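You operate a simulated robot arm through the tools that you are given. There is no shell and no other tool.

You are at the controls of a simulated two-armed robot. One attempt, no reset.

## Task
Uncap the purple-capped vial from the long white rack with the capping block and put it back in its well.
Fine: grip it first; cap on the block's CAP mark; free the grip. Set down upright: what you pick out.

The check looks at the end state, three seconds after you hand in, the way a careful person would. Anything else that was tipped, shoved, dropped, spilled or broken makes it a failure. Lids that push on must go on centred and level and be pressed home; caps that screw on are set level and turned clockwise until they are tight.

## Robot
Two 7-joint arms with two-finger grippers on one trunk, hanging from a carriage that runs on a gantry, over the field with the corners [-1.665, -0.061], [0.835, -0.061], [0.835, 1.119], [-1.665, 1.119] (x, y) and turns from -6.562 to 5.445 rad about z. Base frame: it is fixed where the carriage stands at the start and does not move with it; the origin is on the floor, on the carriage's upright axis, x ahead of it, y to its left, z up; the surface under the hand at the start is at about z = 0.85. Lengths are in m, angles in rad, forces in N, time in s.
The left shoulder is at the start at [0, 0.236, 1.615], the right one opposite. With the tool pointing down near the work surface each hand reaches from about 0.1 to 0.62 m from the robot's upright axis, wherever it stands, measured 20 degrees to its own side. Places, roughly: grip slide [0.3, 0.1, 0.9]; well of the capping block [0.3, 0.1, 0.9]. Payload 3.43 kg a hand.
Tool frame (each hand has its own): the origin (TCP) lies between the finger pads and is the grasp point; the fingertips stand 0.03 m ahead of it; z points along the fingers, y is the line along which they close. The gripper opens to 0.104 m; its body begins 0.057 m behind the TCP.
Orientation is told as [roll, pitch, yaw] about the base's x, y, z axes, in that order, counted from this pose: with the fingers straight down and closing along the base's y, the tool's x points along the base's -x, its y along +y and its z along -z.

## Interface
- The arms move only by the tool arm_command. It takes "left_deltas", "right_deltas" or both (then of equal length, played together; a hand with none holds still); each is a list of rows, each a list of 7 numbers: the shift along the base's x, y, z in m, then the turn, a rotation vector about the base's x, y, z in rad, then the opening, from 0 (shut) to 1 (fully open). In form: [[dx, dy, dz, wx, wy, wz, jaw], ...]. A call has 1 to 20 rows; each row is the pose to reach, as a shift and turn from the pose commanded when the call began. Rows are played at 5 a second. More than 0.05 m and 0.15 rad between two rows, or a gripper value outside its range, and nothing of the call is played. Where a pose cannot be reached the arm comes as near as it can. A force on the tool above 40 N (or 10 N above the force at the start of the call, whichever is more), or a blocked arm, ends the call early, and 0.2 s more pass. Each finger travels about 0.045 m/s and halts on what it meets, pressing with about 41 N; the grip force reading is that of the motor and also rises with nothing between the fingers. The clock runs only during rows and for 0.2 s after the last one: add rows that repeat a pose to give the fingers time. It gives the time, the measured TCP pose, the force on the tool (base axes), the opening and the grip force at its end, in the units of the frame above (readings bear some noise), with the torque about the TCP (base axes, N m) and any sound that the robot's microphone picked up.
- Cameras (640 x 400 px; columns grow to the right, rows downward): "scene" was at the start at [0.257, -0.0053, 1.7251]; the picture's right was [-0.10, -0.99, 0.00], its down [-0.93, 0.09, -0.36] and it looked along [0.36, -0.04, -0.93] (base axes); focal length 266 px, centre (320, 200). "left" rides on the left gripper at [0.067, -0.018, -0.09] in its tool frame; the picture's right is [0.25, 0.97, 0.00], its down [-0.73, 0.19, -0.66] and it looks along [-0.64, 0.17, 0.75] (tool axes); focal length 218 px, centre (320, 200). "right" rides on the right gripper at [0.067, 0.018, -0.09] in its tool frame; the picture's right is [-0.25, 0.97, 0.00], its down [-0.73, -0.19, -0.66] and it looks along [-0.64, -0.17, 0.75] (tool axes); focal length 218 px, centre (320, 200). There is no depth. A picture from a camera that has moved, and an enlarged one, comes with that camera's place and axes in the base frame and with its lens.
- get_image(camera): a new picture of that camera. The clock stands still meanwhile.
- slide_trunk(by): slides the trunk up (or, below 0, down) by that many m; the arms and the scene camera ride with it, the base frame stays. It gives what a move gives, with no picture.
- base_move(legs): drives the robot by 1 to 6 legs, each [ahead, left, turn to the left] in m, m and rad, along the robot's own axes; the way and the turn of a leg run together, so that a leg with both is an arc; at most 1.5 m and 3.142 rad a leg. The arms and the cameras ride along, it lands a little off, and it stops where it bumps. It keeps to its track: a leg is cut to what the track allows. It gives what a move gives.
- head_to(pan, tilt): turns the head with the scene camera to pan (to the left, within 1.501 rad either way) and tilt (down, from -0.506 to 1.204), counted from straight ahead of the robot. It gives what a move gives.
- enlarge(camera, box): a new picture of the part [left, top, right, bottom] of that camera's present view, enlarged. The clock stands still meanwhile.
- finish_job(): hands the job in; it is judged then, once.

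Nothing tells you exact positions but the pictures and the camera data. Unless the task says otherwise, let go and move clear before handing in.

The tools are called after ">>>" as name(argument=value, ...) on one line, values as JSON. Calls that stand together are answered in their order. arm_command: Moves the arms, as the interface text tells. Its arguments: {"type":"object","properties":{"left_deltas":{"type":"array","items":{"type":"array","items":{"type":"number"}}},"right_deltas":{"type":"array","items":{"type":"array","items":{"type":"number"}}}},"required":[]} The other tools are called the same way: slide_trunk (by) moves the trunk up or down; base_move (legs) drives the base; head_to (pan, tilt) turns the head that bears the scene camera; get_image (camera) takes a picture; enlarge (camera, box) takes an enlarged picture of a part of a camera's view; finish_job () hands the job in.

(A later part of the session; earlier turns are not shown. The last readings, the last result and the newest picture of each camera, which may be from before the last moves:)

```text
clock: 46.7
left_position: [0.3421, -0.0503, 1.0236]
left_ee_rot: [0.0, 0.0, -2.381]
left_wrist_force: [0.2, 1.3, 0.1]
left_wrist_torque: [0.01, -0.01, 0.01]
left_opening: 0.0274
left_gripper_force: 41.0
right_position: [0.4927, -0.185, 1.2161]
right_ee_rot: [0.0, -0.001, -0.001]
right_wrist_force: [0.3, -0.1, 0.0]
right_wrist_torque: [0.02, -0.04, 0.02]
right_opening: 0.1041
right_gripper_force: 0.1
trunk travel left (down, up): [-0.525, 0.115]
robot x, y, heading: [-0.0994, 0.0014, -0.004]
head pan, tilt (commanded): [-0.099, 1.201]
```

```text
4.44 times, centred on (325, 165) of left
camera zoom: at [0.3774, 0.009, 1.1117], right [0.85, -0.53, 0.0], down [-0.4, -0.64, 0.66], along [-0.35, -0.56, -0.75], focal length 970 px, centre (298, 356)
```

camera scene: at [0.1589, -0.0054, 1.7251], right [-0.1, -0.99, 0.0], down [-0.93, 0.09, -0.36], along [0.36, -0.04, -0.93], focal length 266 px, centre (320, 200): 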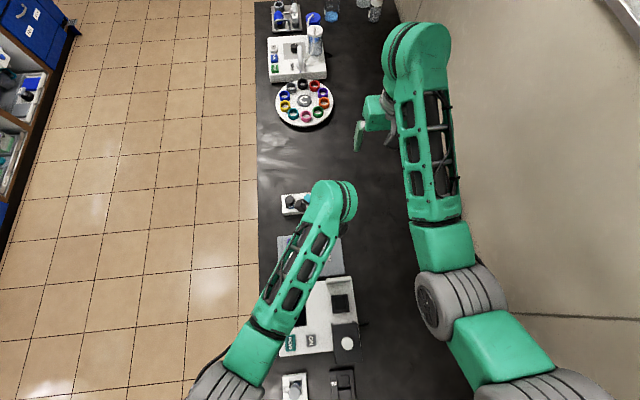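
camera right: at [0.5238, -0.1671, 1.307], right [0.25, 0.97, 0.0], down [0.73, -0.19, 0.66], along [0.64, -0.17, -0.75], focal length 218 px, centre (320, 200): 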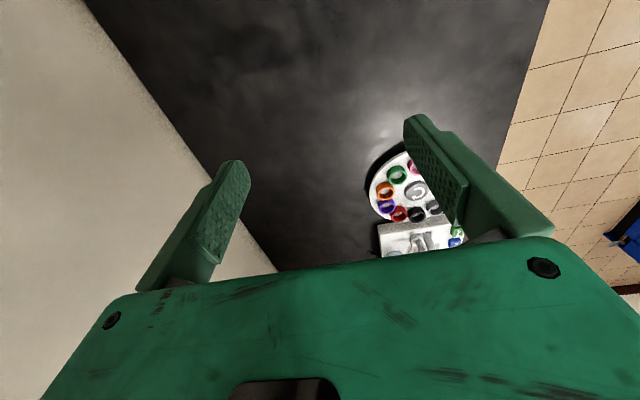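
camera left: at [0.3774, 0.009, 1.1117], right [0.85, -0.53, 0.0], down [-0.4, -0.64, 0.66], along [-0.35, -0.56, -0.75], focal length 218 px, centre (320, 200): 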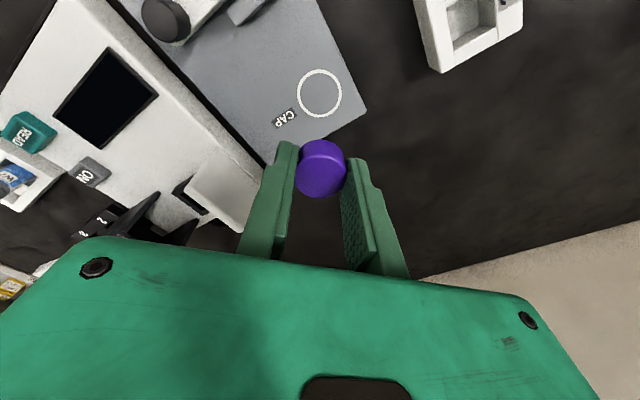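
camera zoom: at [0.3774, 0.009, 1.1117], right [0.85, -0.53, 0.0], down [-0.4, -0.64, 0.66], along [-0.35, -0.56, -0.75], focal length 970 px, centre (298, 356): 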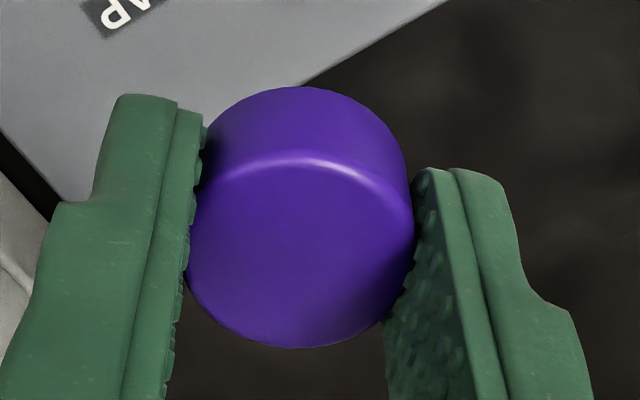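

The cap is held level, with its lower rim about 6 mm above the fingertips. The ring centre is confirmed at (0.3406, -0.049). I'll descend towards the ring and stop a few millimetres above the plate.

>>> arm_command(left_deltas=[[-0.0005, 0.001, -0.03, 0, 0, 0, 0], [-0.0005, 0.001, -0.06, 0, 0, 0, 0], [-0.0005, 0.001, -0.09, 0, 0, 0, 0], [-0.0005, 0.001, -0.108, 0, 0, 0, 0], [-0.0005, 0.001, -0.119, 0, 0, 0, 0], [-0.0005, 0.001, -0.119, 0, 0, 0, 0]])

>>> get_image(camera="left")

>>> get_image(camera="scene")

```text
clock: 48.1
left_position: [0.3373, -0.0497, 0.9047]
left_ee_rot: [0.003, -0.001, -2.381]
left_wrist_force: [-0.1, 0.0, -0.2]
left_wrist_torque: [0.0, 0.0, 0.02]
left_opening: 0.0275
left_gripper_force: 41.1
right_position: [0.4921, -0.1842, 1.218]
right_ee_rot: [0.0, 0.0, -0.001]
right_wrist_force: [-0.2, -0.2, -0.2]
right_wrist_torque: [0.02, 0.0, 0.01]
right_opening: 0.1041
right_gripper_force: 0.1
trunk travel left (down, up): [-0.525, 0.115]
robot x, y, heading: [-0.0971, -0.0009, 0.001]
head pan, tilt (commanded): [-0.099, 1.201]
```

```text
taken
camera left: at [0.375, 0.0096, 0.9932], right [0.85, -0.53, 0.0], down [-0.4, -0.64, 0.66], along [-0.35, -0.56, -0.75], focal length 218 px, centre (320, 200)
```

left: 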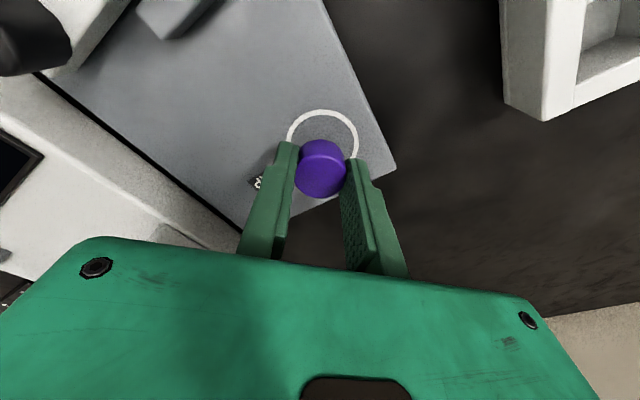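

```text
taken
camera scene: at [0.1589, -0.0054, 1.7251], right [-0.1, -0.99, 0.0], down [-0.93, 0.09, -0.36], along [0.36, -0.04, -0.93], focal length 266 px, centre (320, 200)
```

scene: 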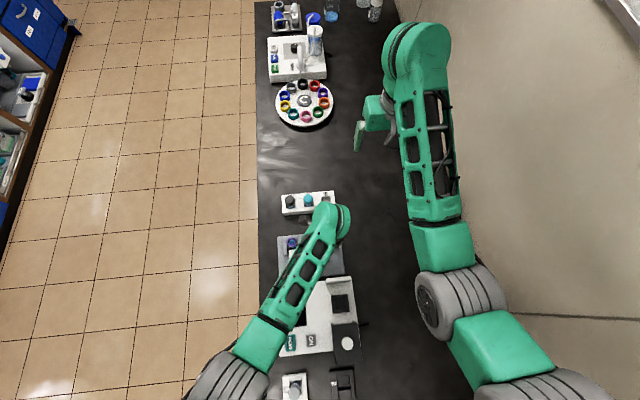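

>>> enlarge(camera="left", box=[250, 90, 400, 210])

>>> arm_command(left_deltas=[[0.001, 0.0003, -0.002, 0, 0, 0, 0], [0.0015, 0.0003, -0.004, 0, 0, 0, 0], [0.0015, 0.0003, -0.006, 0, 0, 0, 0], [0.0015, 0.0003, -0.006, 0, 0, 0, 0]])

```text
3.33 times, centred on (325, 150) of left
camera zoom: at [0.375, 0.0096, 0.9932], right [0.85, -0.53, 0.0], down [-0.4, -0.64, 0.66], along [-0.35, -0.56, -0.75], focal length 728 px, centre (303, 367)
```

zoom: 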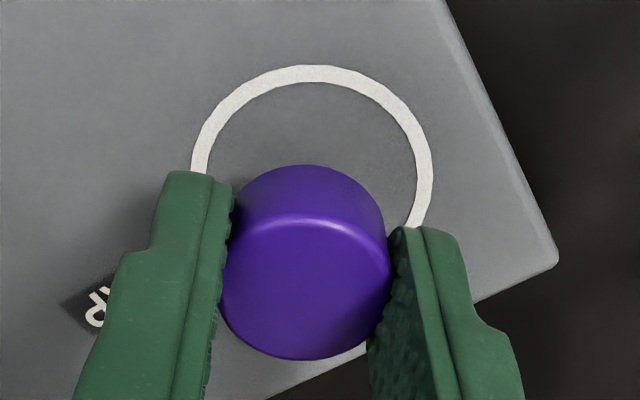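

```text
clock: 49.1
left_position: [0.3406, -0.0486, 0.898]
left_ee_rot: [0.0, 0.0, -2.38]
left_wrist_force: [-0.2, 0.0, -0.1]
left_wrist_torque: [0.01, 0.02, -0.02]
left_opening: 0.0275
left_gripper_force: 41.4
right_position: [0.4918, -0.1836, 1.217]
right_ee_rot: [0.001, 0.001, -0.002]
right_wrist_force: [-1.1, -0.6, -0.9]
right_wrist_torque: [-0.01, 0.02, -0.03]
right_opening: 0.104
right_gripper_force: 0.0
trunk travel left (down, up): [-0.525, 0.115]
robot x, y, heading: [-0.0961, -0.0013, 0.003]
head pan, tilt (commanded): [-0.099, 1.201]
```

>>> arm_command(left_deltas=[[0, 0, -0.001, 0, 0, 0, 0], [0, 0, -0.002, 0, 0, 0, 0], [0, 0, -0.002, 0, 0, 0, 0]])

>>> arm_command(left_deltas=[[0, 0, -0.001, 0, 0, 0, 0], [0, 0, -0.0015, 0, 0, 0, 0], [0, 0, -0.0015, 0, 0, 0, 0]])

>>> enlarge(camera="left", box=[250, 90, 400, 210])

```text
clock: 49.9
left_position: [0.3406, -0.0475, 0.8967]
left_ee_rot: [0.001, -0.001, -2.381]
left_wrist_force: [0.9, 0.2, -1.4]
left_wrist_torque: [0.0, 0.05, 0.03]
left_opening: 0.0274
left_gripper_force: 41.4
right_position: [0.4922, -0.1847, 1.2166]
right_ee_rot: [0.0, 0.0, -0.002]
right_wrist_force: [-0.1, 0.4, -0.2]
right_wrist_torque: [0.02, 0.01, 0.04]
right_opening: 0.1038
right_gripper_force: 0.1
trunk travel left (down, up): [-0.525, 0.115]
robot x, y, heading: [-0.0987, -0.002, 0.001]
head pan, tilt (commanded): [-0.099, 1.201]
```

```text
clock: 50.7
left_position: [0.3408, -0.0471, 0.8942]
left_ee_rot: [0.0, 0.0, -2.382]
left_wrist_force: [0.0, -0.3, 0.9]
left_wrist_torque: [0.01, 0.0, 0.0]
left_opening: 0.0273
left_gripper_force: 40.6
right_position: [0.4917, -0.1848, 1.2163]
right_ee_rot: [0.0, 0.002, -0.001]
right_wrist_force: [-1.1, -0.3, -0.4]
right_wrist_torque: [0.02, 0.02, 0.02]
right_opening: 0.1044
right_gripper_force: 0.0
trunk travel left (down, up): [-0.525, 0.115]
robot x, y, heading: [-0.0984, 0.0008, -0.001]
head pan, tilt (commanded): [-0.099, 1.201]
```

```text
3.33 times, centred on (325, 150) of left
camera zoom: at [0.3775, 0.0113, 0.9838], right [0.85, -0.53, 0.0], down [-0.4, -0.64, 0.66], along [-0.35, -0.56, -0.75], focal length 728 px, centre (303, 367)
```

zoom: 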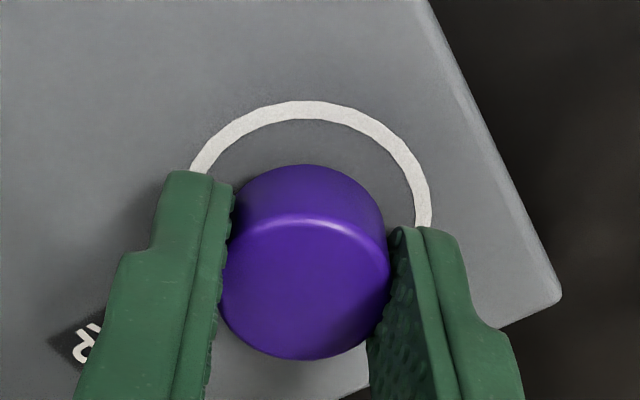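

>>> arm_command(left_deltas=[[-0.0005, -0.0007, -0.0005, 0, 0, 0, 0], [-0.0007, -0.001, -0.001, 0, 0, 0, 0], [-0.0007, -0.001, -0.001, 0, 0, 0, 0]])

>>> arm_command(left_deltas=[[0, 0, -0.0005, 0, 0, 0, 0], [0, 0, -0.001, 0, 0, 0, 0], [0, 0, -0.001, 0, 0, 0, 0]])

```text
clock: 51.5
left_position: [0.3403, -0.0486, 0.894]
left_ee_rot: [0.001, 0.0, -2.382]
left_wrist_force: [0.1, -0.8, -0.6]
left_wrist_torque: [-0.04, -0.01, -0.01]
left_opening: 0.0276
left_gripper_force: 40.5
right_position: [0.492, -0.1853, 1.2157]
right_ee_rot: [-0.001, 0.0, -0.001]
right_wrist_force: [0.4, -0.8, 0.0]
right_wrist_torque: [0.02, -0.04, -0.03]
right_opening: 0.1041
right_gripper_force: 0.1
trunk travel left (down, up): [-0.525, 0.115]
robot x, y, heading: [-0.0986, -0.0024, 0.003]
head pan, tilt (commanded): [-0.099, 1.201]
```

```text
clock: 52.3
left_position: [0.341, -0.0501, 0.8938]
left_ee_rot: [0.0, 0.0, -2.38]
left_wrist_force: [0.4, 0.2, -1.0]
left_wrist_torque: [0.02, -0.01, -0.02]
left_opening: 0.0273
left_gripper_force: 40.8
right_position: [0.4913, -0.1853, 1.2164]
right_ee_rot: [0.0, -0.001, -0.003]
right_wrist_force: [0.1, 0.0, -0.3]
right_wrist_torque: [0.05, 0.0, 0.03]
right_opening: 0.1038
right_gripper_force: 0.0
trunk travel left (down, up): [-0.525, 0.115]
robot x, y, heading: [-0.0985, 0.0022, 0.002]
head pan, tilt (commanded): [-0.099, 1.201]
```

>>> arm_command(left_deltas=[[0, 0, -0.0005, 0, 0, 0, 0], [0, 0, -0.001, 0, 0, 0, 0], [0, 0, -0.001, 0, 0, 0, 0]])

>>> get_image(camera="left")

```text
clock: 53.1
left_position: [0.34, -0.0482, 0.8931]
left_ee_rot: [0.001, 0.001, -2.381]
left_wrist_force: [0.6, -0.3, 0.1]
left_wrist_torque: [0.01, 0.01, -0.01]
left_opening: 0.0274
left_gripper_force: 40.5
right_position: [0.4923, -0.1838, 1.2161]
right_ee_rot: [-0.001, 0.001, -0.003]
right_wrist_force: [0.7, -0.3, -0.1]
right_wrist_torque: [0.01, 0.0, 0.02]
right_opening: 0.104
right_gripper_force: 0.2
trunk travel left (down, up): [-0.525, 0.115]
robot x, y, heading: [-0.0993, 0.0017, 0.008]
head pan, tilt (commanded): [-0.099, 1.201]
```

```text
taken
camera left: at [0.3764, 0.0102, 0.9808], right [0.85, -0.53, 0.0], down [-0.4, -0.64, 0.66], along [-0.35, -0.56, -0.75], focal length 218 px, centre (320, 200)
```

left: 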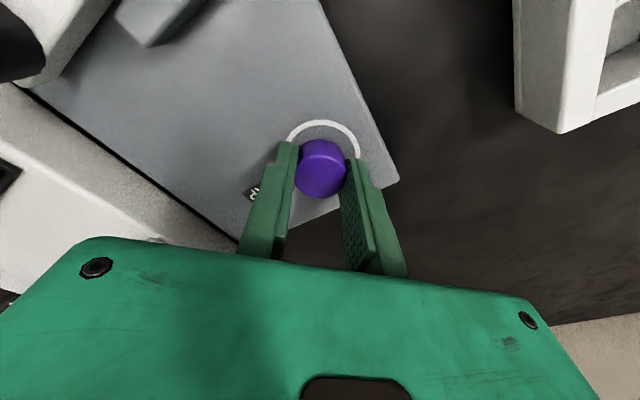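

>>> arm_command(left_deltas=[[0, 0, -0.0005, 0, 0, 0, 0], [0, 0, -0.001, 0, 0, 0, 0], [0, 0, -0.001, 0, 0, 0, 0]])

>>> arm_command(left_deltas=[[0, 0, -0.0005, 0, 0, 0, 0], [0, 0, -0.001, 0, 0, 0, 0], [0, 0, -0.001, 0, 0, 0, 0]])

```text
clock: 53.9
left_position: [0.34, -0.0485, 0.8909]
left_ee_rot: [-0.002, -0.001, -2.381]
left_wrist_force: [-0.1, -0.3, 0.3]
left_wrist_torque: [0.01, 0.0, 0.05]
left_opening: 0.0274
left_gripper_force: 41.1
right_position: [0.4913, -0.1851, 1.2165]
right_ee_rot: [0.0, 0.0, -0.003]
right_wrist_force: [-0.8, -0.7, 1.2]
right_wrist_torque: [0.0, -0.02, 0.0]
right_opening: 0.1036
right_gripper_force: 0.2
trunk travel left (down, up): [-0.525, 0.115]
robot x, y, heading: [-0.0968, 0.004, 0.002]
head pan, tilt (commanded): [-0.099, 1.201]
```

```text
clock: 54.7
left_position: [0.3401, -0.048, 0.8894]
left_ee_rot: [-0.001, -0.001, -2.379]
left_wrist_force: [-0.5, 0.0, -0.9]
left_wrist_torque: [-0.03, -0.01, 0.03]
left_opening: 0.0277
left_gripper_force: 40.9
right_position: [0.4925, -0.1839, 1.216]
right_ee_rot: [-0.001, -0.001, -0.002]
right_wrist_force: [-0.3, 0.7, -0.6]
right_wrist_torque: [-0.01, -0.02, 0.03]
right_opening: 0.1038
right_gripper_force: 0.0
trunk travel left (down, up): [-0.525, 0.115]
robot x, y, heading: [-0.0967, -0.0013, -0.001]
head pan, tilt (commanded): [-0.099, 1.201]
```

>>> enlarge(camera="left", box=[250, 90, 400, 210])

>>> arm_command(left_deltas=[[0, 0, -0.0005, 0, 0, 0, 0], [0, 0, -0.001, 0, 0, 0, 0], [0, 0, -0.001, 0, 0, 0, 0]])

```text
3.33 times, centred on (325, 150) of left
camera zoom: at [0.3767, 0.0099, 0.979], right [0.85, -0.53, 0.0], down [-0.4, -0.64, 0.66], along [-0.35, -0.56, -0.75], focal length 728 px, centre (303, 367)
```

zoom: 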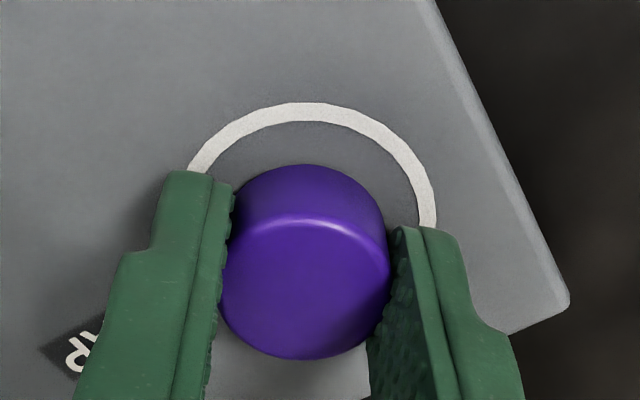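

```text
clock: 55.5
left_position: [0.3387, -0.0497, 0.8893]
left_ee_rot: [-0.002, 0.001, -2.382]
left_wrist_force: [-0.8, -0.2, -0.2]
left_wrist_torque: [-0.02, -0.01, -0.01]
left_opening: 0.0273
left_gripper_force: 41.0
right_position: [0.4914, -0.1848, 1.2167]
right_ee_rot: [0.0, 0.0, -0.002]
right_wrist_force: [1.4, 0.4, 0.1]
right_wrist_torque: [-0.02, 0.0, -0.01]
right_opening: 0.1037
right_gripper_force: 0.1
trunk travel left (down, up): [-0.525, 0.115]
robot x, y, heading: [-0.0987, -0.0018, -0.0]
head pan, tilt (commanded): [-0.099, 1.201]
```

Still no contact at z≈0.8885, so I'll keep stepping down by 1 mm.

>>> arm_command(left_deltas=[[0, 0, -0.0005, 0, 0, 0, 0], [0, 0, -0.001, 0, 0, 0, 0], [0, 0, -0.001, 0, 0, 0, 0]])

>>> arm_command(left_deltas=[[0, 0, -0.0005, 0, 0, 0, 0], [0, 0, -0.001, 0, 0, 0, 0], [0, 0, -0.001, 0, 0, 0, 0]])

```text
clock: 56.3
left_position: [0.3399, -0.0487, 0.8885]
left_ee_rot: [0.001, 0.0, -2.381]
left_wrist_force: [0.1, 0.6, 1.2]
left_wrist_torque: [0.0, 0.04, -0.01]
left_opening: 0.0275
left_gripper_force: 41.3
right_position: [0.4916, -0.1847, 1.2177]
right_ee_rot: [-0.003, -0.001, 0.0]
right_wrist_force: [-0.4, 0.6, -0.5]
right_wrist_torque: [0.0, 0.01, 0.0]
right_opening: 0.1042
right_gripper_force: 0.0
trunk travel left (down, up): [-0.525, 0.115]
robot x, y, heading: [-0.0982, 0.004, 0.003]
head pan, tilt (commanded): [-0.099, 1.201]
```

```text
clock: 57.1
left_position: [0.3399, -0.0497, 0.8881]
left_ee_rot: [0.003, 0.0, -2.379]
left_wrist_force: [-8.8, 2.1, 21.3]
left_wrist_torque: [-0.06, 0.41, -0.06]
left_opening: 0.0274
left_gripper_force: 40.7
right_position: [0.4913, -0.1851, 1.2163]
right_ee_rot: [0.0, 0.0, -0.002]
right_wrist_force: [0.2, 1.4, 0.3]
right_wrist_torque: [-0.01, 0.0, 0.01]
right_opening: 0.1039
right_gripper_force: 0.1
trunk travel left (down, up): [-0.525, 0.115]
robot x, y, heading: [-0.1001, 0.0014, 0.001]
head pan, tilt (commanded): [-0.099, 1.201]
```

Contact with the plate (21 N). I'll back off about a millimetre and then ease the fingers open slightly, so the cap settles while guided between the pads.

>>> arm_command(left_deltas=[[0, 0, 0.0005, 0, 0, 0, 0], [0, 0, 0.0012, 0, 0, 0, 0], [0, 0, 0.0012, 0, 0, 0, 0]])

>>> enlarge(camera="left", box=[250, 90, 400, 210])

```text
clock: 57.9
left_position: [0.34, -0.0504, 0.8876]
left_ee_rot: [0.002, 0.0, -2.381]
left_wrist_force: [-6.6, 0.5, 18.3]
left_wrist_torque: [-0.12, 0.21, -0.06]
left_opening: 0.0274
left_gripper_force: 41.2
right_position: [0.4918, -0.1849, 1.2163]
right_ee_rot: [-0.001, 0.001, -0.002]
right_wrist_force: [0.2, 0.0, -0.4]
right_wrist_torque: [0.02, 0.01, 0.01]
right_opening: 0.104
right_gripper_force: 0.1
trunk travel left (down, up): [-0.525, 0.115]
robot x, y, heading: [-0.0961, 0.0036, 0.002]
head pan, tilt (commanded): [-0.099, 1.201]
```

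```text
3.33 times, centred on (325, 150) of left
camera zoom: at [0.377, 0.0094, 0.9766], right [0.85, -0.53, 0.0], down [-0.4, -0.64, 0.66], along [-0.35, -0.56, -0.75], focal length 728 px, centre (303, 367)
```

zoom: 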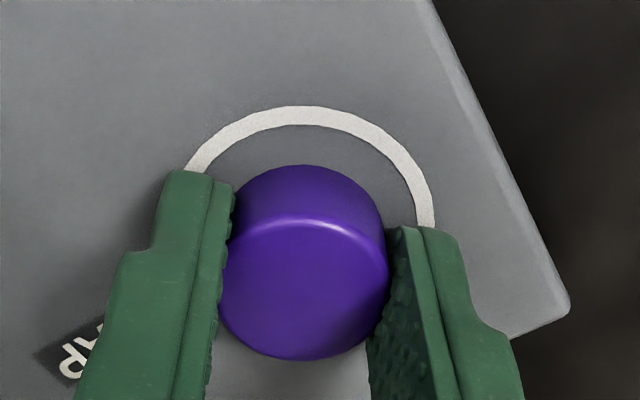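

>>> arm_command(left_deltas=[[0, 0, 0.0005, 0, 0, 0, 0], [0, 0, 0.001, 0, 0, 0, 0], [0, 0, 0.001, 0, 0, 0, 0]])

```text
clock: 58.7
left_position: [0.3391, -0.0489, 0.8871]
left_ee_rot: [-0.001, 0.0, -2.382]
left_wrist_force: [0.3, -1.1, 0.1]
left_wrist_torque: [-0.05, -0.02, 0.02]
left_opening: 0.0277
left_gripper_force: 40.6
right_position: [0.4922, -0.1844, 1.2165]
right_ee_rot: [0.0, 0.0, -0.003]
right_wrist_force: [-0.1, 0.7, -1.2]
right_wrist_torque: [-0.03, 0.03, -0.04]
right_opening: 0.1042
right_gripper_force: 0.0
trunk travel left (down, up): [-0.525, 0.115]
robot x, y, heading: [-0.096, 0.0004, -0.001]
head pan, tilt (commanded): [-0.099, 1.201]
```

>>> arm_command(left_deltas=[[0, 0, 0, 0, 0, 0, 0.28], [0, 0, 0, 0, 0, 0, 0.29], [0, 0, 0, 0, 0, 0, 0.29]])

>>> enlarge(camera="left", box=[250, 90, 400, 210])

```text
clock: 59.5
left_position: [0.3389, -0.0484, 0.8875]
left_ee_rot: [0.0, -0.001, -2.379]
left_wrist_force: [-0.2, 0.4, -0.1]
left_wrist_torque: [-0.02, 0.01, 0.0]
left_opening: 0.0301
left_gripper_force: 0.1
right_position: [0.4922, -0.1841, 1.2167]
right_ee_rot: [0.0, 0.001, -0.001]
right_wrist_force: [0.0, 0.8, 0.3]
right_wrist_torque: [0.0, -0.02, -0.04]
right_opening: 0.104
right_gripper_force: 0.1
trunk travel left (down, up): [-0.525, 0.115]
robot x, y, heading: [-0.0998, 0.0022, -0.002]
head pan, tilt (commanded): [-0.099, 1.201]
```

```text
3.33 times, centred on (325, 150) of left
camera zoom: at [0.3764, 0.0097, 0.9778], right [0.85, -0.53, 0.0], down [-0.4, -0.64, 0.66], along [-0.35, -0.56, -0.75], focal length 728 px, centre (303, 367)
```

zoom: 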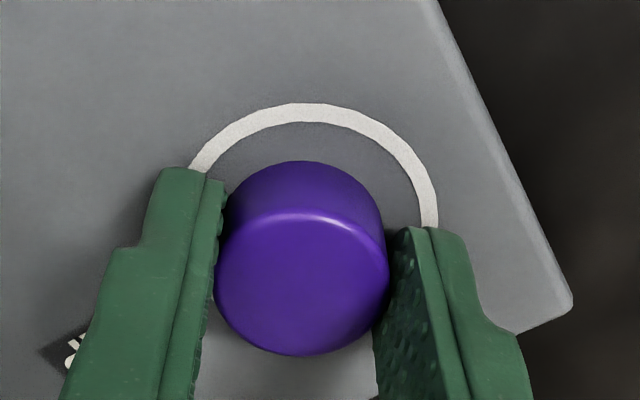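

The cap settled only about 1 mm, so it is sitting on the plate inside the ring. I'll open the fingers and rise straight up.

>>> arm_command(left_deltas=[[0, 0, 0, 0, 0, 0, 0.4], [0, 0, 0, 0, 0, 0, 0.5], [0, 0, 0, 0, 0, 0, 0.5], [0, 0, 0.03, 0, 0, 0, 0.5], [0, 0, 0.07, 0, 0, 0, 0.5], [0, 0, 0.11, 0, 0, 0, 0.5], [0, 0, 0.13, 0, 0, 0, 0.5], [0, 0, 0.13, 0, 0, 0, 0.5]])

>>> get_image(camera="left")

>>> enlarge(camera="left", box=[220, 20, 400, 150])

```text
clock: 61.3
left_position: [0.3394, -0.0494, 1.0208]
left_ee_rot: [0.0, 0.0, -2.382]
left_wrist_force: [0.1, -0.8, 0.8]
left_wrist_torque: [-0.02, -0.02, 0.01]
left_opening: 0.0519
left_gripper_force: 0.0
right_position: [0.4915, -0.1853, 1.2166]
right_ee_rot: [-0.001, 0.0, -0.002]
right_wrist_force: [0.5, 0.2, -0.5]
right_wrist_torque: [0.01, -0.03, 0.01]
right_opening: 0.1043
right_gripper_force: 0.1
trunk travel left (down, up): [-0.525, 0.115]
robot x, y, heading: [-0.0983, -0.0004, -0.002]
head pan, tilt (commanded): [-0.099, 1.201]
```

```text
taken
camera left: at [0.3762, 0.0094, 1.1099], right [0.85, -0.53, 0.0], down [-0.4, -0.64, 0.66], along [-0.35, -0.56, -0.75], focal length 218 px, centre (320, 200)
```

left: 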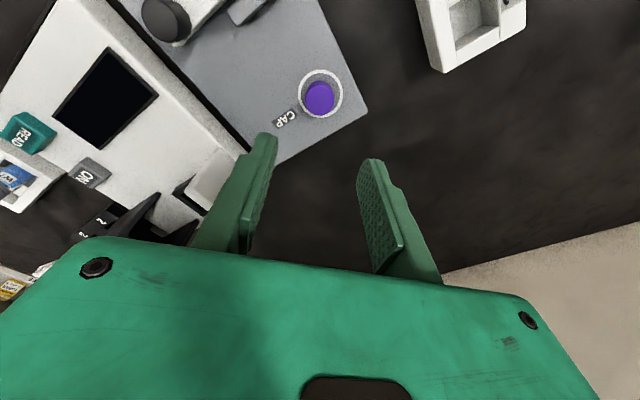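

```text
3.08 times, centred on (310, 85) of left
camera zoom: at [0.3762, 0.0094, 1.1099], right [0.85, -0.53, 0.0], down [-0.4, -0.64, 0.66], along [-0.35, -0.56, -0.75], focal length 672 px, centre (351, 554)
```

zoom: 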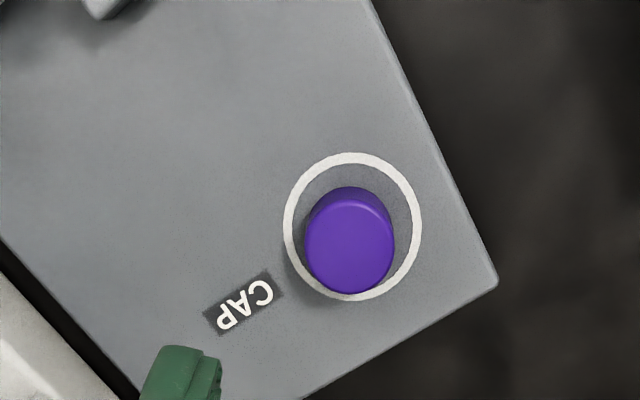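

The cap stands upright inside the ring, about 1 mm off centre. Next I'll swing back over the slide knob at yaw 0 to free the grip.

>>> arm_command(left_deltas=[[0, 0.005, 0.01, 0, 0, 0.14, 0.5], [-0.003, 0.012, 0.02, 0, 0, 0.28, 0.5], [-0.007, 0.02, 0.02, 0, 0, 0.42, 0.5], [-0.011, 0.028, 0.02, 0, 0, 0.56, 0.5], [-0.015, 0.036, 0.02, 0, 0, 0.7, 0.5], [-0.02, 0.044, 0.02, 0, 0, 0.84, 0.5], [-0.025, 0.052, 0.02, 0, 0, 0.98, 0.5], [-0.03, 0.06, 0.02, 0, 0, 1.12, 0.5], [-0.035, 0.068, 0.02, 0, 0, 1.26, 0.5], [-0.04, 0.076, 0.02, 0, 0, 1.4, 0.5], [-0.044, 0.084, 0.02, 0, 0, 1.54, 0.5], [-0.048, 0.091, 0.02, 0, 0, 1.68, 0.5], [-0.052, 0.097, 0.02, 0, 0, 1.82, 0.5], [-0.056, 0.103, 0.02, 0, 0, 1.96, 0.5], [-0.059, 0.108, 0.02, 0, 0, 2.1, 0.5], [-0.062, 0.112, 0.02, 0, 0, 2.24, 0.5], [-0.0645, 0.115, 0.02, 0, 0, 2.381, 0.5], [-0.0645, 0.115, 0.02, 0, 0, 2.381, 0.5]])

>>> get_image(camera="left")

>>> enlarge(camera="left", box=[260, 60, 370, 200])

```text
clock: 65.1
left_position: [0.2754, 0.066, 1.0385]
left_ee_rot: [-0.001, 0.0, 0.003]
left_wrist_force: [-0.2, 0.7, -0.2]
left_wrist_torque: [0.0, 0.0, -0.02]
left_opening: 0.0522
left_gripper_force: 0.1
right_position: [0.4918, -0.1843, 1.2162]
right_ee_rot: [0.0, 0.0, -0.001]
right_wrist_force: [0.4, -0.2, -0.2]
right_wrist_torque: [-0.01, 0.0, 0.0]
right_opening: 0.1041
right_gripper_force: 0.1
trunk travel left (down, up): [-0.525, 0.115]
robot x, y, heading: [-0.0992, -0.0012, 0.0]
head pan, tilt (commanded): [-0.099, 1.201]
```

```text
taken
camera left: at [0.2088, 0.0481, 1.1271], right [-0.26, 0.97, 0.0], down [0.73, 0.19, 0.66], along [0.64, 0.17, -0.75], focal length 218 px, centre (320, 200)
```

left: 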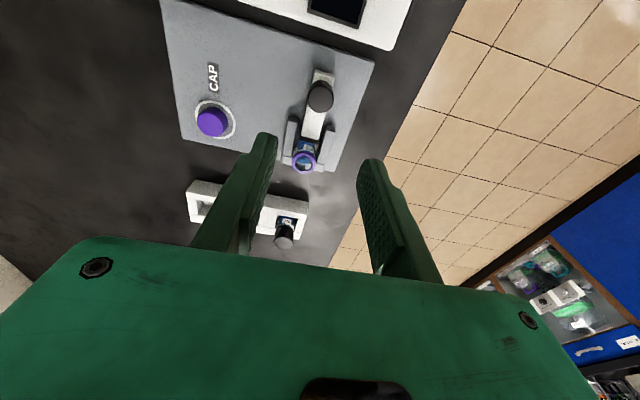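

```text
2.86 times, centred on (315, 130) of left
camera zoom: at [0.2088, 0.0481, 1.1271], right [-0.26, 0.97, 0.0], down [0.73, 0.19, 0.66], along [0.64, 0.17, -0.75], focal length 624 px, centre (334, 400)
```

zoom: 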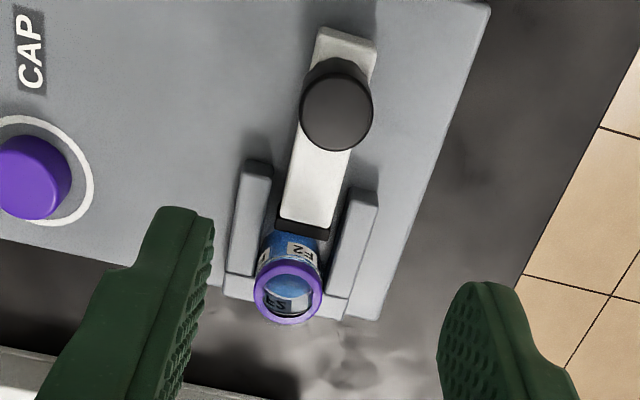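

The open vial and the knob are clearly visible, and the knob is at (0.275, 0.066). I'll descend onto the knob and grip it as before.

>>> arm_command(left_deltas=[[-0.0005, 0, -0.03, 0, 0, 0, 0.5], [-0.0005, 0, -0.06, 0, 0, 0, 0.5], [-0.0005, 0, -0.09, 0, 0, 0, 0.5], [-0.0005, 0, -0.11, 0, 0, 0, 0.5], [-0.0005, 0, -0.1215, 0, 0, 0, 0.5], [-0.0005, 0, -0.1215, 0, 0, 0, 0.5], [-0.0005, 0, -0.1215, 0, 0, 0, 0.35], [-0.0005, 0, -0.1215, 0, 0, 0, 0.2], [-0.0005, 0, -0.1215, 0, 0, 0, 0], [-0.0005, 0, -0.1215, 0, 0, 0, 0], [-0.0005, 0, -0.1215, 0, 0, 0, 0]])

>>> enlarge(camera="left", box=[230, 90, 410, 270])

```text
clock: 67.5
left_position: [0.2739, 0.0664, 0.9175]
left_ee_rot: [0.003, 0.0, 0.002]
left_wrist_force: [2.6, 0.3, -5.8]
left_wrist_torque: [-0.28, -0.1, -0.01]
left_opening: 0.025
left_gripper_force: 45.1
right_position: [0.4915, -0.1849, 1.2162]
right_ee_rot: [0.0, 0.0, -0.003]
right_wrist_force: [0.0, 0.1, -0.1]
right_wrist_torque: [-0.01, 0.02, -0.02]
right_opening: 0.104
right_gripper_force: 0.0
trunk travel left (down, up): [-0.525, 0.115]
robot x, y, heading: [-0.0992, -0.0025, 0.005]
head pan, tilt (commanded): [-0.099, 1.201]
```

```text
2.22 times, centred on (320, 180) of left
camera zoom: at [0.2077, 0.0482, 1.0064], right [-0.25, 0.97, 0.0], down [0.73, 0.19, 0.66], along [0.64, 0.17, -0.75], focal length 485 px, centre (320, 244)
```

zoom: 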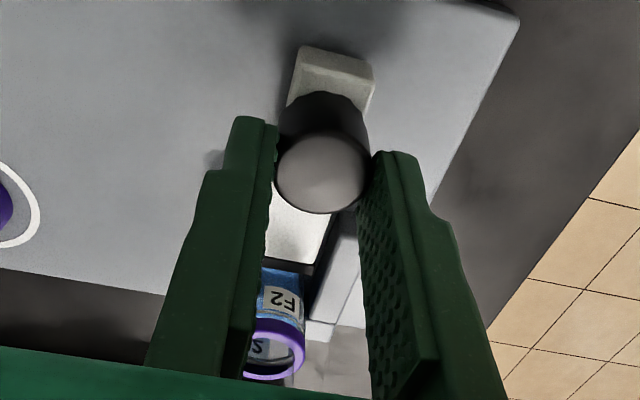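

The knob is gripped. I'll pull the slide back (-x) to its original position, about 12.5 mm.

>>> arm_command(left_deltas=[[-0.002, 0, 0, 0, 0, 0, 0], [-0.004, 0, 0, 0, 0, 0, 0], [-0.007, 0, 0, 0, 0, 0, 0], [-0.01, 0, 0, 0, 0, 0, 0], [-0.012, 0, 0, 0, 0, 0, 0], [-0.0125, 0, 0, 0, 0, 0, 0], [-0.0125, 0, 0, 0, 0, 0, 0]])

>>> enlarge(camera="left", box=[230, 90, 410, 270])

```text
clock: 69.1
left_position: [0.2619, 0.0657, 0.9176]
left_ee_rot: [0.0, 0.0, -0.001]
left_wrist_force: [0.7, -0.5, -2.2]
left_wrist_torque: [-0.21, 0.06, -0.02]
left_opening: 0.0249
left_gripper_force: 44.6
right_position: [0.4918, -0.1855, 1.2171]
right_ee_rot: [0.0, 0.0, -0.003]
right_wrist_force: [-0.2, 0.0, -0.2]
right_wrist_torque: [0.0, 0.01, 0.01]
right_opening: 0.1041
right_gripper_force: 0.1
trunk travel left (down, up): [-0.525, 0.115]
robot x, y, heading: [-0.0968, 0.001, 0.0]
head pan, tilt (commanded): [-0.099, 1.201]
```

```text
2.22 times, centred on (320, 180) of left
camera zoom: at [0.1953, 0.0483, 1.0064], right [-0.25, 0.97, 0.0], down [0.73, 0.19, 0.66], along [0.64, 0.17, -0.75], focal length 485 px, centre (320, 244)
```

zoom: 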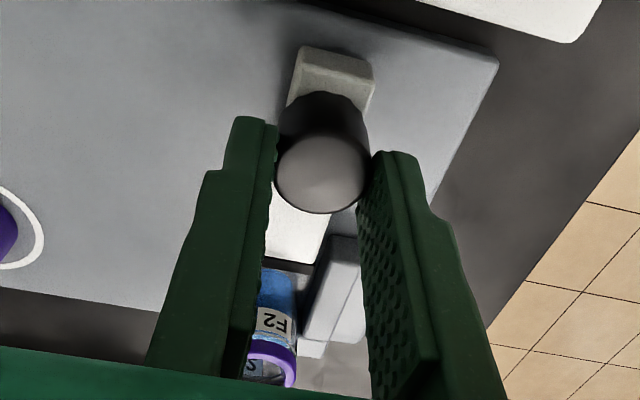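

The slide is back at its starting position with the vial standing. I'll release the knob and rise.

>>> arm_command(left_deltas=[[0, 0, 0, 0, 0, 0, 0.3], [0, 0, 0, 0, 0, 0, 0.5], [0, 0, 0, 0, 0, 0, 0.5], [0, 0, 0.02, 0, 0, 0, 0.5], [0, 0, 0.06, 0, 0, 0, 0.5], [0, 0, 0.1, 0, 0, 0, 0.5], [0, 0, 0.13, 0, 0, 0, 0.5], [0, 0, 0.13, 0, 0, 0, 0.5]])

>>> get_image(camera="left")

>>> enlarge(camera="left", box=[260, 60, 370, 200])

```text
clock: 70.9
left_position: [0.264, 0.0659, 1.0463]
left_ee_rot: [-0.002, -0.001, 0.001]
left_wrist_force: [0.6, -0.4, 0.5]
left_wrist_torque: [0.02, 0.02, -0.01]
left_opening: 0.0517
left_gripper_force: 0.1
right_position: [0.4933, -0.184, 1.2166]
right_ee_rot: [0.001, 0.001, -0.001]
right_wrist_force: [-0.1, -0.2, -0.3]
right_wrist_torque: [-0.01, -0.05, 0.02]
right_opening: 0.104
right_gripper_force: 0.0
trunk travel left (down, up): [-0.525, 0.115]
robot x, y, heading: [-0.098, 0.0002, -0.005]
head pan, tilt (commanded): [-0.099, 1.201]
```

```text
taken
camera left: at [0.1976, 0.0476, 1.1354], right [-0.25, 0.97, 0.0], down [0.73, 0.19, 0.66], along [0.64, 0.17, -0.75], focal length 218 px, centre (320, 200)
```

left: 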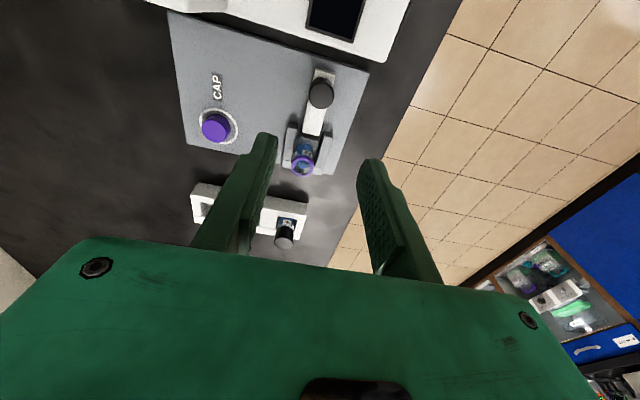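

```text
2.86 times, centred on (315, 130) of left
camera zoom: at [0.1976, 0.0476, 1.1354], right [-0.25, 0.97, 0.0], down [0.73, 0.19, 0.66], along [0.64, 0.17, -0.75], focal length 624 px, centre (334, 400)
```

zoom: 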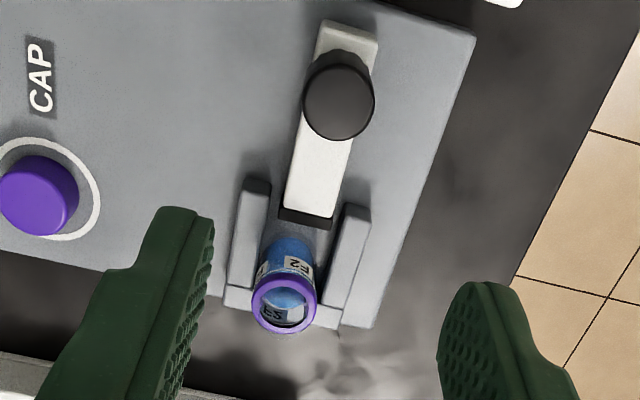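

The vial is standing open and unclamped in the block, and its rim is at about z≈0.909. I'll move above it with the fingers closing along x and check the alignment.

>>> arm_command(left_deltas=[[0.01, 0, 0, 0, 0, -0.143, 0.5], [0.02, 0, 0, 0, 0, -0.286, 0.5], [0.03, 0, 0, 0, 0, -0.428, 0.5], [0.04, 0, 0, 0, 0, -0.571, 0.5], [0.05, 0, 0, 0, 0, -0.714, 0.5], [0.06, 0, 0, 0, 0, -0.857, 0.5], [0.07, 0, 0, 0, 0, -1.0, 0.5], [0.075, 0, 0, 0, 0, -1.142, 0.5], [0.08, 0, 0, 0, 0, -1.285, 0.5], [0.08, -0.001, 0, 0, 0, -1.428, 0.5], [0.08, -0.001, 0, 0, 0, -1.571, 0.5], [0.08, -0.001, 0, 0, 0, -1.571, 0.5]])

>>> get_image(camera="left")

>>> enlarge(camera="left", box=[270, 60, 370, 140])

```text
clock: 73.5
left_position: [0.3425, 0.065, 1.0473]
left_ee_rot: [0.0, 0.0, -1.572]
left_wrist_force: [-1.0, 0.6, -0.3]
left_wrist_torque: [0.03, 0.03, 0.01]
left_opening: 0.0519
left_gripper_force: 0.0
right_position: [0.4905, -0.1845, 1.2173]
right_ee_rot: [-0.001, 0.0, -0.001]
right_wrist_force: [0.0, 0.8, 0.9]
right_wrist_torque: [-0.01, 0.02, 0.04]
right_opening: 0.1038
right_gripper_force: 0.1
trunk travel left (down, up): [-0.525, 0.115]
robot x, y, heading: [-0.0953, -0.0016, 0.001]
head pan, tilt (commanded): [-0.099, 1.201]
```

```text
taken
camera left: at [0.3257, 0.132, 1.1362], right [0.97, 0.25, 0.0], down [0.19, -0.73, 0.66], along [0.17, -0.64, -0.75], focal length 218 px, centre (320, 200)
```

left: 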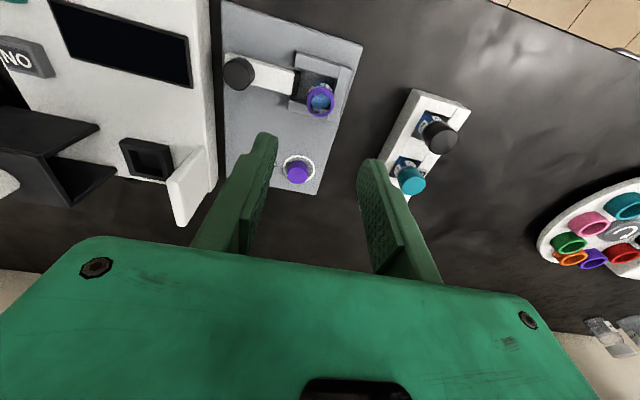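

```text
5.00 times, centred on (320, 100) of left
camera zoom: at [0.3257, 0.132, 1.1362], right [0.97, 0.25, 0.0], down [0.19, -0.73, 0.66], along [0.17, -0.64, -0.75], focal length 1091 px, centre (320, 700)
```

zoom: 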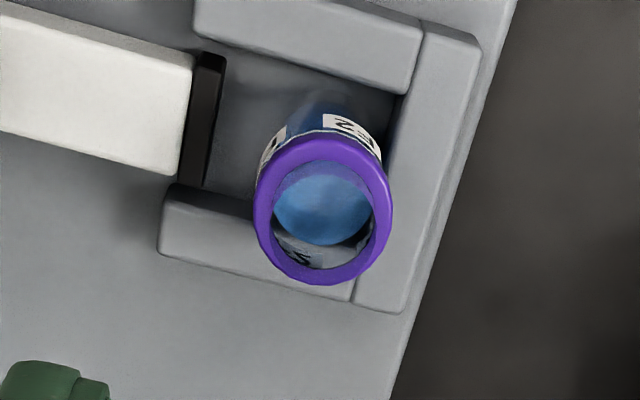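

The vial rim is centred at about (0.344, 0.063). I'll descend around it with the tips staying above the block walls.

>>> arm_command(left_deltas=[[0, -0.001, -0.03, 0, 0, 0, 0.5], [0.0005, -0.002, -0.06, 0, 0, 0, 0.5], [0.0005, -0.002, -0.09, 0, 0, 0, 0.5], [0.0005, -0.002, -0.115, 0, 0, 0, 0.5], [0.0005, -0.002, -0.129, 0, 0, 0, 0.5], [0.0005, -0.002, -0.129, 0, 0, 0, 0.5]])

>>> get_image(camera="left")

>>> enlarge(camera="left", box=[240, 90, 400, 230])

```text
clock: 74.9
left_position: [0.3444, 0.0623, 0.9193]
left_ee_rot: [0.0, 0.001, -1.571]
left_wrist_force: [0.1, 0.1, -0.1]
left_wrist_torque: [0.04, 0.02, -0.01]
left_opening: 0.0522
left_gripper_force: 0.0
right_position: [0.491, -0.1846, 1.2169]
right_ee_rot: [0.0, 0.0, -0.002]
right_wrist_force: [-0.5, -0.2, -0.6]
right_wrist_torque: [-0.02, 0.02, 0.03]
right_opening: 0.1037
right_gripper_force: 0.0
trunk travel left (down, up): [-0.525, 0.115]
robot x, y, heading: [-0.0982, 0.0012, 0.001]
head pan, tilt (commanded): [-0.099, 1.201]
```

```text
taken
camera left: at [0.3269, 0.13, 1.008], right [0.97, 0.25, 0.0], down [0.19, -0.73, 0.66], along [0.17, -0.64, -0.75], focal length 218 px, centre (320, 200)
```

left: 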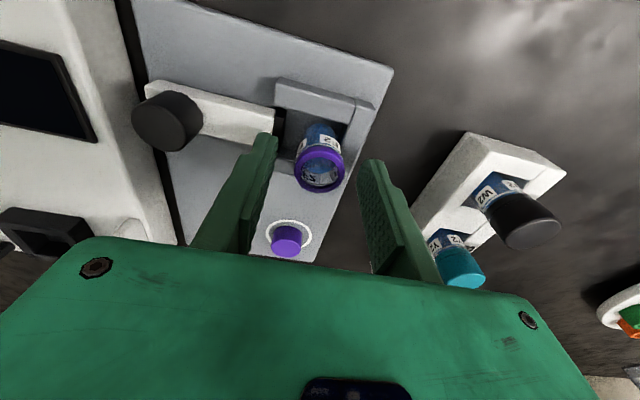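

```text
2.86 times, centred on (320, 160) of left
camera zoom: at [0.3269, 0.13, 1.008], right [0.97, 0.25, 0.0], down [0.19, -0.73, 0.66], along [0.17, -0.64, -0.75], focal length 624 px, centre (320, 314)
```

zoom: 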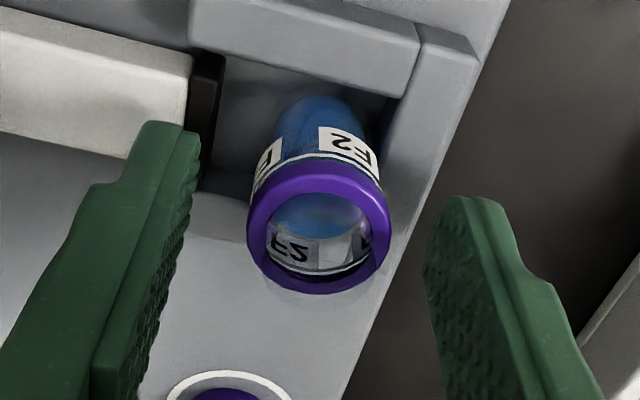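

The vial is between the fingers and centred. I'll go 3 mm lower for a better hold on the body and close.

>>> arm_command(left_deltas=[[0, 0, -0.002, 0, 0, 0, 0.5], [0, 0, -0.003, 0, 0, 0, 0.5], [0, 0, -0.003, 0, 0, 0, 0.4], [0, 0, -0.003, 0, 0, 0, 0.3], [0, 0, -0.003, 0, 0, 0, 0.2], [0, 0, -0.003, 0, 0, 0, 0], [0, 0, -0.003, 0, 0, 0, 0], [0, 0, -0.003, 0, 0, 0, 0]])

>>> enlarge(camera="left", box=[240, 90, 400, 230])

```text
clock: 76.7
left_position: [0.3445, 0.0628, 0.9151]
left_ee_rot: [0.0, 0.001, -1.572]
left_wrist_force: [-0.3, -0.5, 0.6]
left_wrist_torque: [-0.03, 0.01, 0.02]
left_opening: 0.0244
left_gripper_force: 41.3
right_position: [0.4916, -0.1858, 1.2174]
right_ee_rot: [0.0, 0.0, -0.003]
right_wrist_force: [-0.7, -1.2, 0.0]
right_wrist_torque: [-0.02, 0.04, 0.0]
right_opening: 0.1042
right_gripper_force: 0.0
trunk travel left (down, up): [-0.525, 0.115]
robot x, y, heading: [-0.1008, 0.0012, -0.003]
head pan, tilt (commanded): [-0.099, 1.201]
```

```text
2.86 times, centred on (320, 160) of left
camera zoom: at [0.3266, 0.1299, 1.0046], right [0.97, 0.25, 0.0], down [0.19, -0.73, 0.66], along [0.17, -0.64, -0.75], focal length 624 px, centre (320, 314)
```

zoom: 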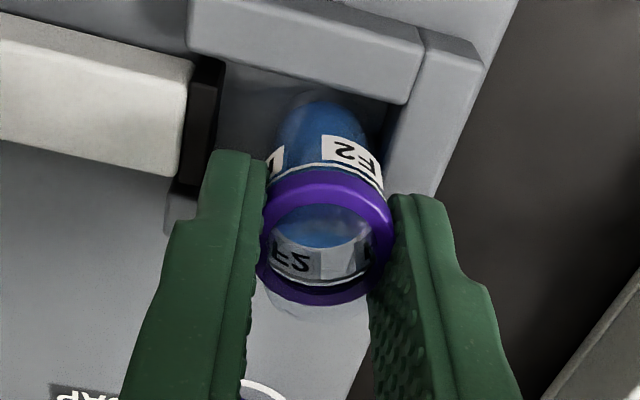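

The fingers closed at 24.4 mm on the rim and body with 41 N, and the vial looks upright. I'll lift a few millimetres first and check that it comes up straight.

>>> arm_command(left_deltas=[[0, 0, 0.003, 0, 0, 0, 0], [0, 0, 0.008, 0, 0, 0, 0], [0, 0, 0.015, 0, 0, 0, 0], [0, 0, 0.025, 0, 0, 0, 0], [0, 0, 0.025, 0, 0, 0, 0]])

>>> enlarge(camera="left", box=[240, 90, 400, 230])

>>> get_image(camera="scene")

```text
clock: 77.9
left_position: [0.3436, 0.0644, 0.9409]
left_ee_rot: [0.0, 0.0, -1.572]
left_wrist_force: [0.0, -1.0, 0.3]
left_wrist_torque: [-0.01, -0.04, 0.01]
left_opening: 0.0243
left_gripper_force: 41.2
right_position: [0.4911, -0.1847, 1.2165]
right_ee_rot: [-0.001, 0.0, -0.001]
right_wrist_force: [-0.2, 0.3, -0.2]
right_wrist_torque: [0.0, 0.01, 0.0]
right_opening: 0.1038
right_gripper_force: 0.1
trunk travel left (down, up): [-0.525, 0.115]
robot x, y, heading: [-0.1003, 0.0022, -0.001]
head pan, tilt (commanded): [-0.099, 1.201]
```

```text
2.86 times, centred on (320, 160) of left
camera zoom: at [0.3256, 0.1301, 1.0297], right [0.97, 0.25, 0.0], down [0.19, -0.73, 0.66], along [0.17, -0.64, -0.75], focal length 624 px, centre (320, 314)
```

zoom: 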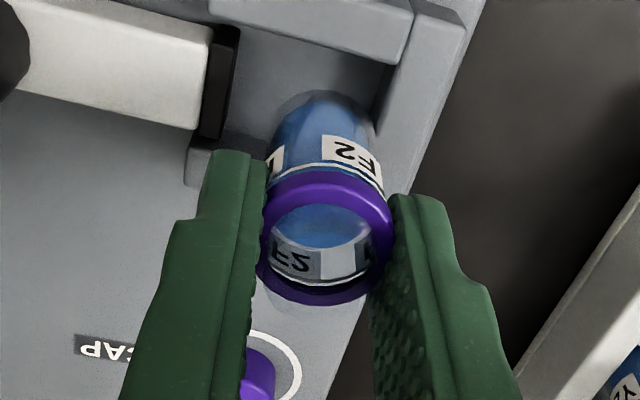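

```text
taken
camera scene: at [0.1589, -0.0054, 1.7251], right [-0.1, -0.99, 0.0], down [-0.93, 0.09, -0.36], along [0.36, -0.04, -0.93], focal length 266 px, centre (320, 200)
```

scene: 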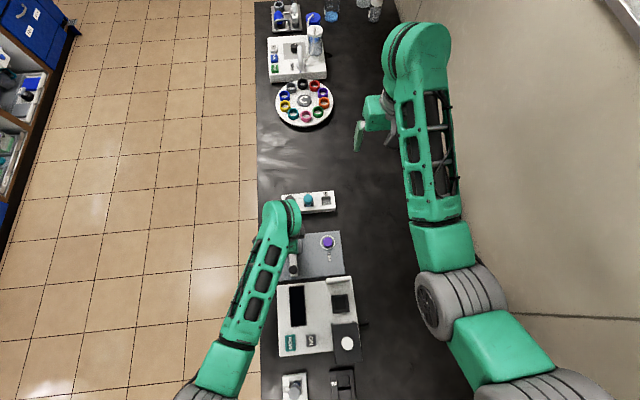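

The vial is hanging straight in the grip. I'll raise it to a safe height and then bring the base forward to its original place, since the rack was comfortably reachable from there.

>>> arm_command(left_deltas=[[0, 0, 0.02, 0, 0, 0, 0], [0, 0, 0.045, 0, 0, 0, 0], [0, 0, 0.07, 0, 0, 0, 0], [0, 0, 0.095, 0, 0, 0, 0], [0, 0, 0.11, 0, 0, 0, 0], [0, 0, 0.11, 0, 0, 0, 0]])

>>> get_image(camera="left")

```text
clock: 79.3
left_position: [0.3429, 0.0605, 1.0502]
left_ee_rot: [0.002, -0.001, -1.569]
left_wrist_force: [0.1, -0.8, -0.9]
left_wrist_torque: [0.02, 0.0, -0.01]
left_opening: 0.0243
left_gripper_force: 40.8
right_position: [0.4916, -0.1846, 1.216]
right_ee_rot: [0.0, -0.001, -0.002]
right_wrist_force: [0.3, 0.3, 0.2]
right_wrist_torque: [-0.01, 0.01, 0.03]
right_opening: 0.104
right_gripper_force: 0.0
trunk travel left (down, up): [-0.525, 0.115]
robot x, y, heading: [-0.0974, 0.0016, -0.001]
head pan, tilt (commanded): [-0.099, 1.201]
```

```text
taken
camera left: at [0.3252, 0.1294, 1.1387], right [0.97, 0.25, 0.0], down [0.19, -0.73, 0.66], along [0.17, -0.64, -0.75], focal length 218 px, centre (320, 200)
```

left: 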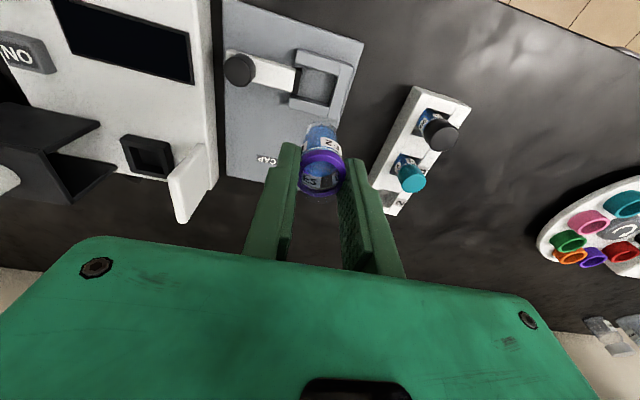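

>>> base_move(legs=[[0.05, 0, 0], [0.048, 0, 0]])

>>> get_image(camera="left")

```text
clock: 80.7
left_position: [0.4412, 0.0625, 1.0504]
left_ee_rot: [0.002, 0.0, -1.57]
left_wrist_force: [0.0, 0.1, -0.8]
left_wrist_torque: [-0.03, -0.02, 0.01]
left_opening: 0.0247
left_gripper_force: 40.9
right_position: [0.5898, -0.1847, 1.2173]
right_ee_rot: [-0.001, 0.0, 0.0]
right_wrist_force: [0.2, 0.8, 0.4]
right_wrist_torque: [0.02, -0.01, -0.04]
right_opening: 0.1039
right_gripper_force: 0.1
trunk travel left (down, up): [-0.525, 0.115]
robot x, y, heading: [0.0025, -0.0026, 0.003]
head pan, tilt (commanded): [-0.099, 1.201]
```

```text
taken
camera left: at [0.4234, 0.1297, 1.1387], right [0.97, 0.25, 0.0], down [0.19, -0.73, 0.66], along [0.17, -0.64, -0.75], focal length 218 px, centre (320, 200)
```

left: 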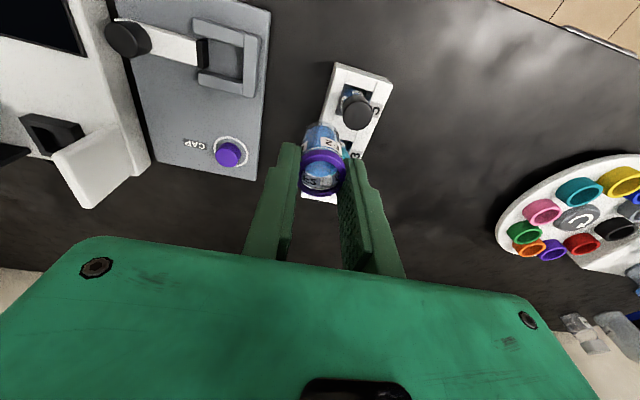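

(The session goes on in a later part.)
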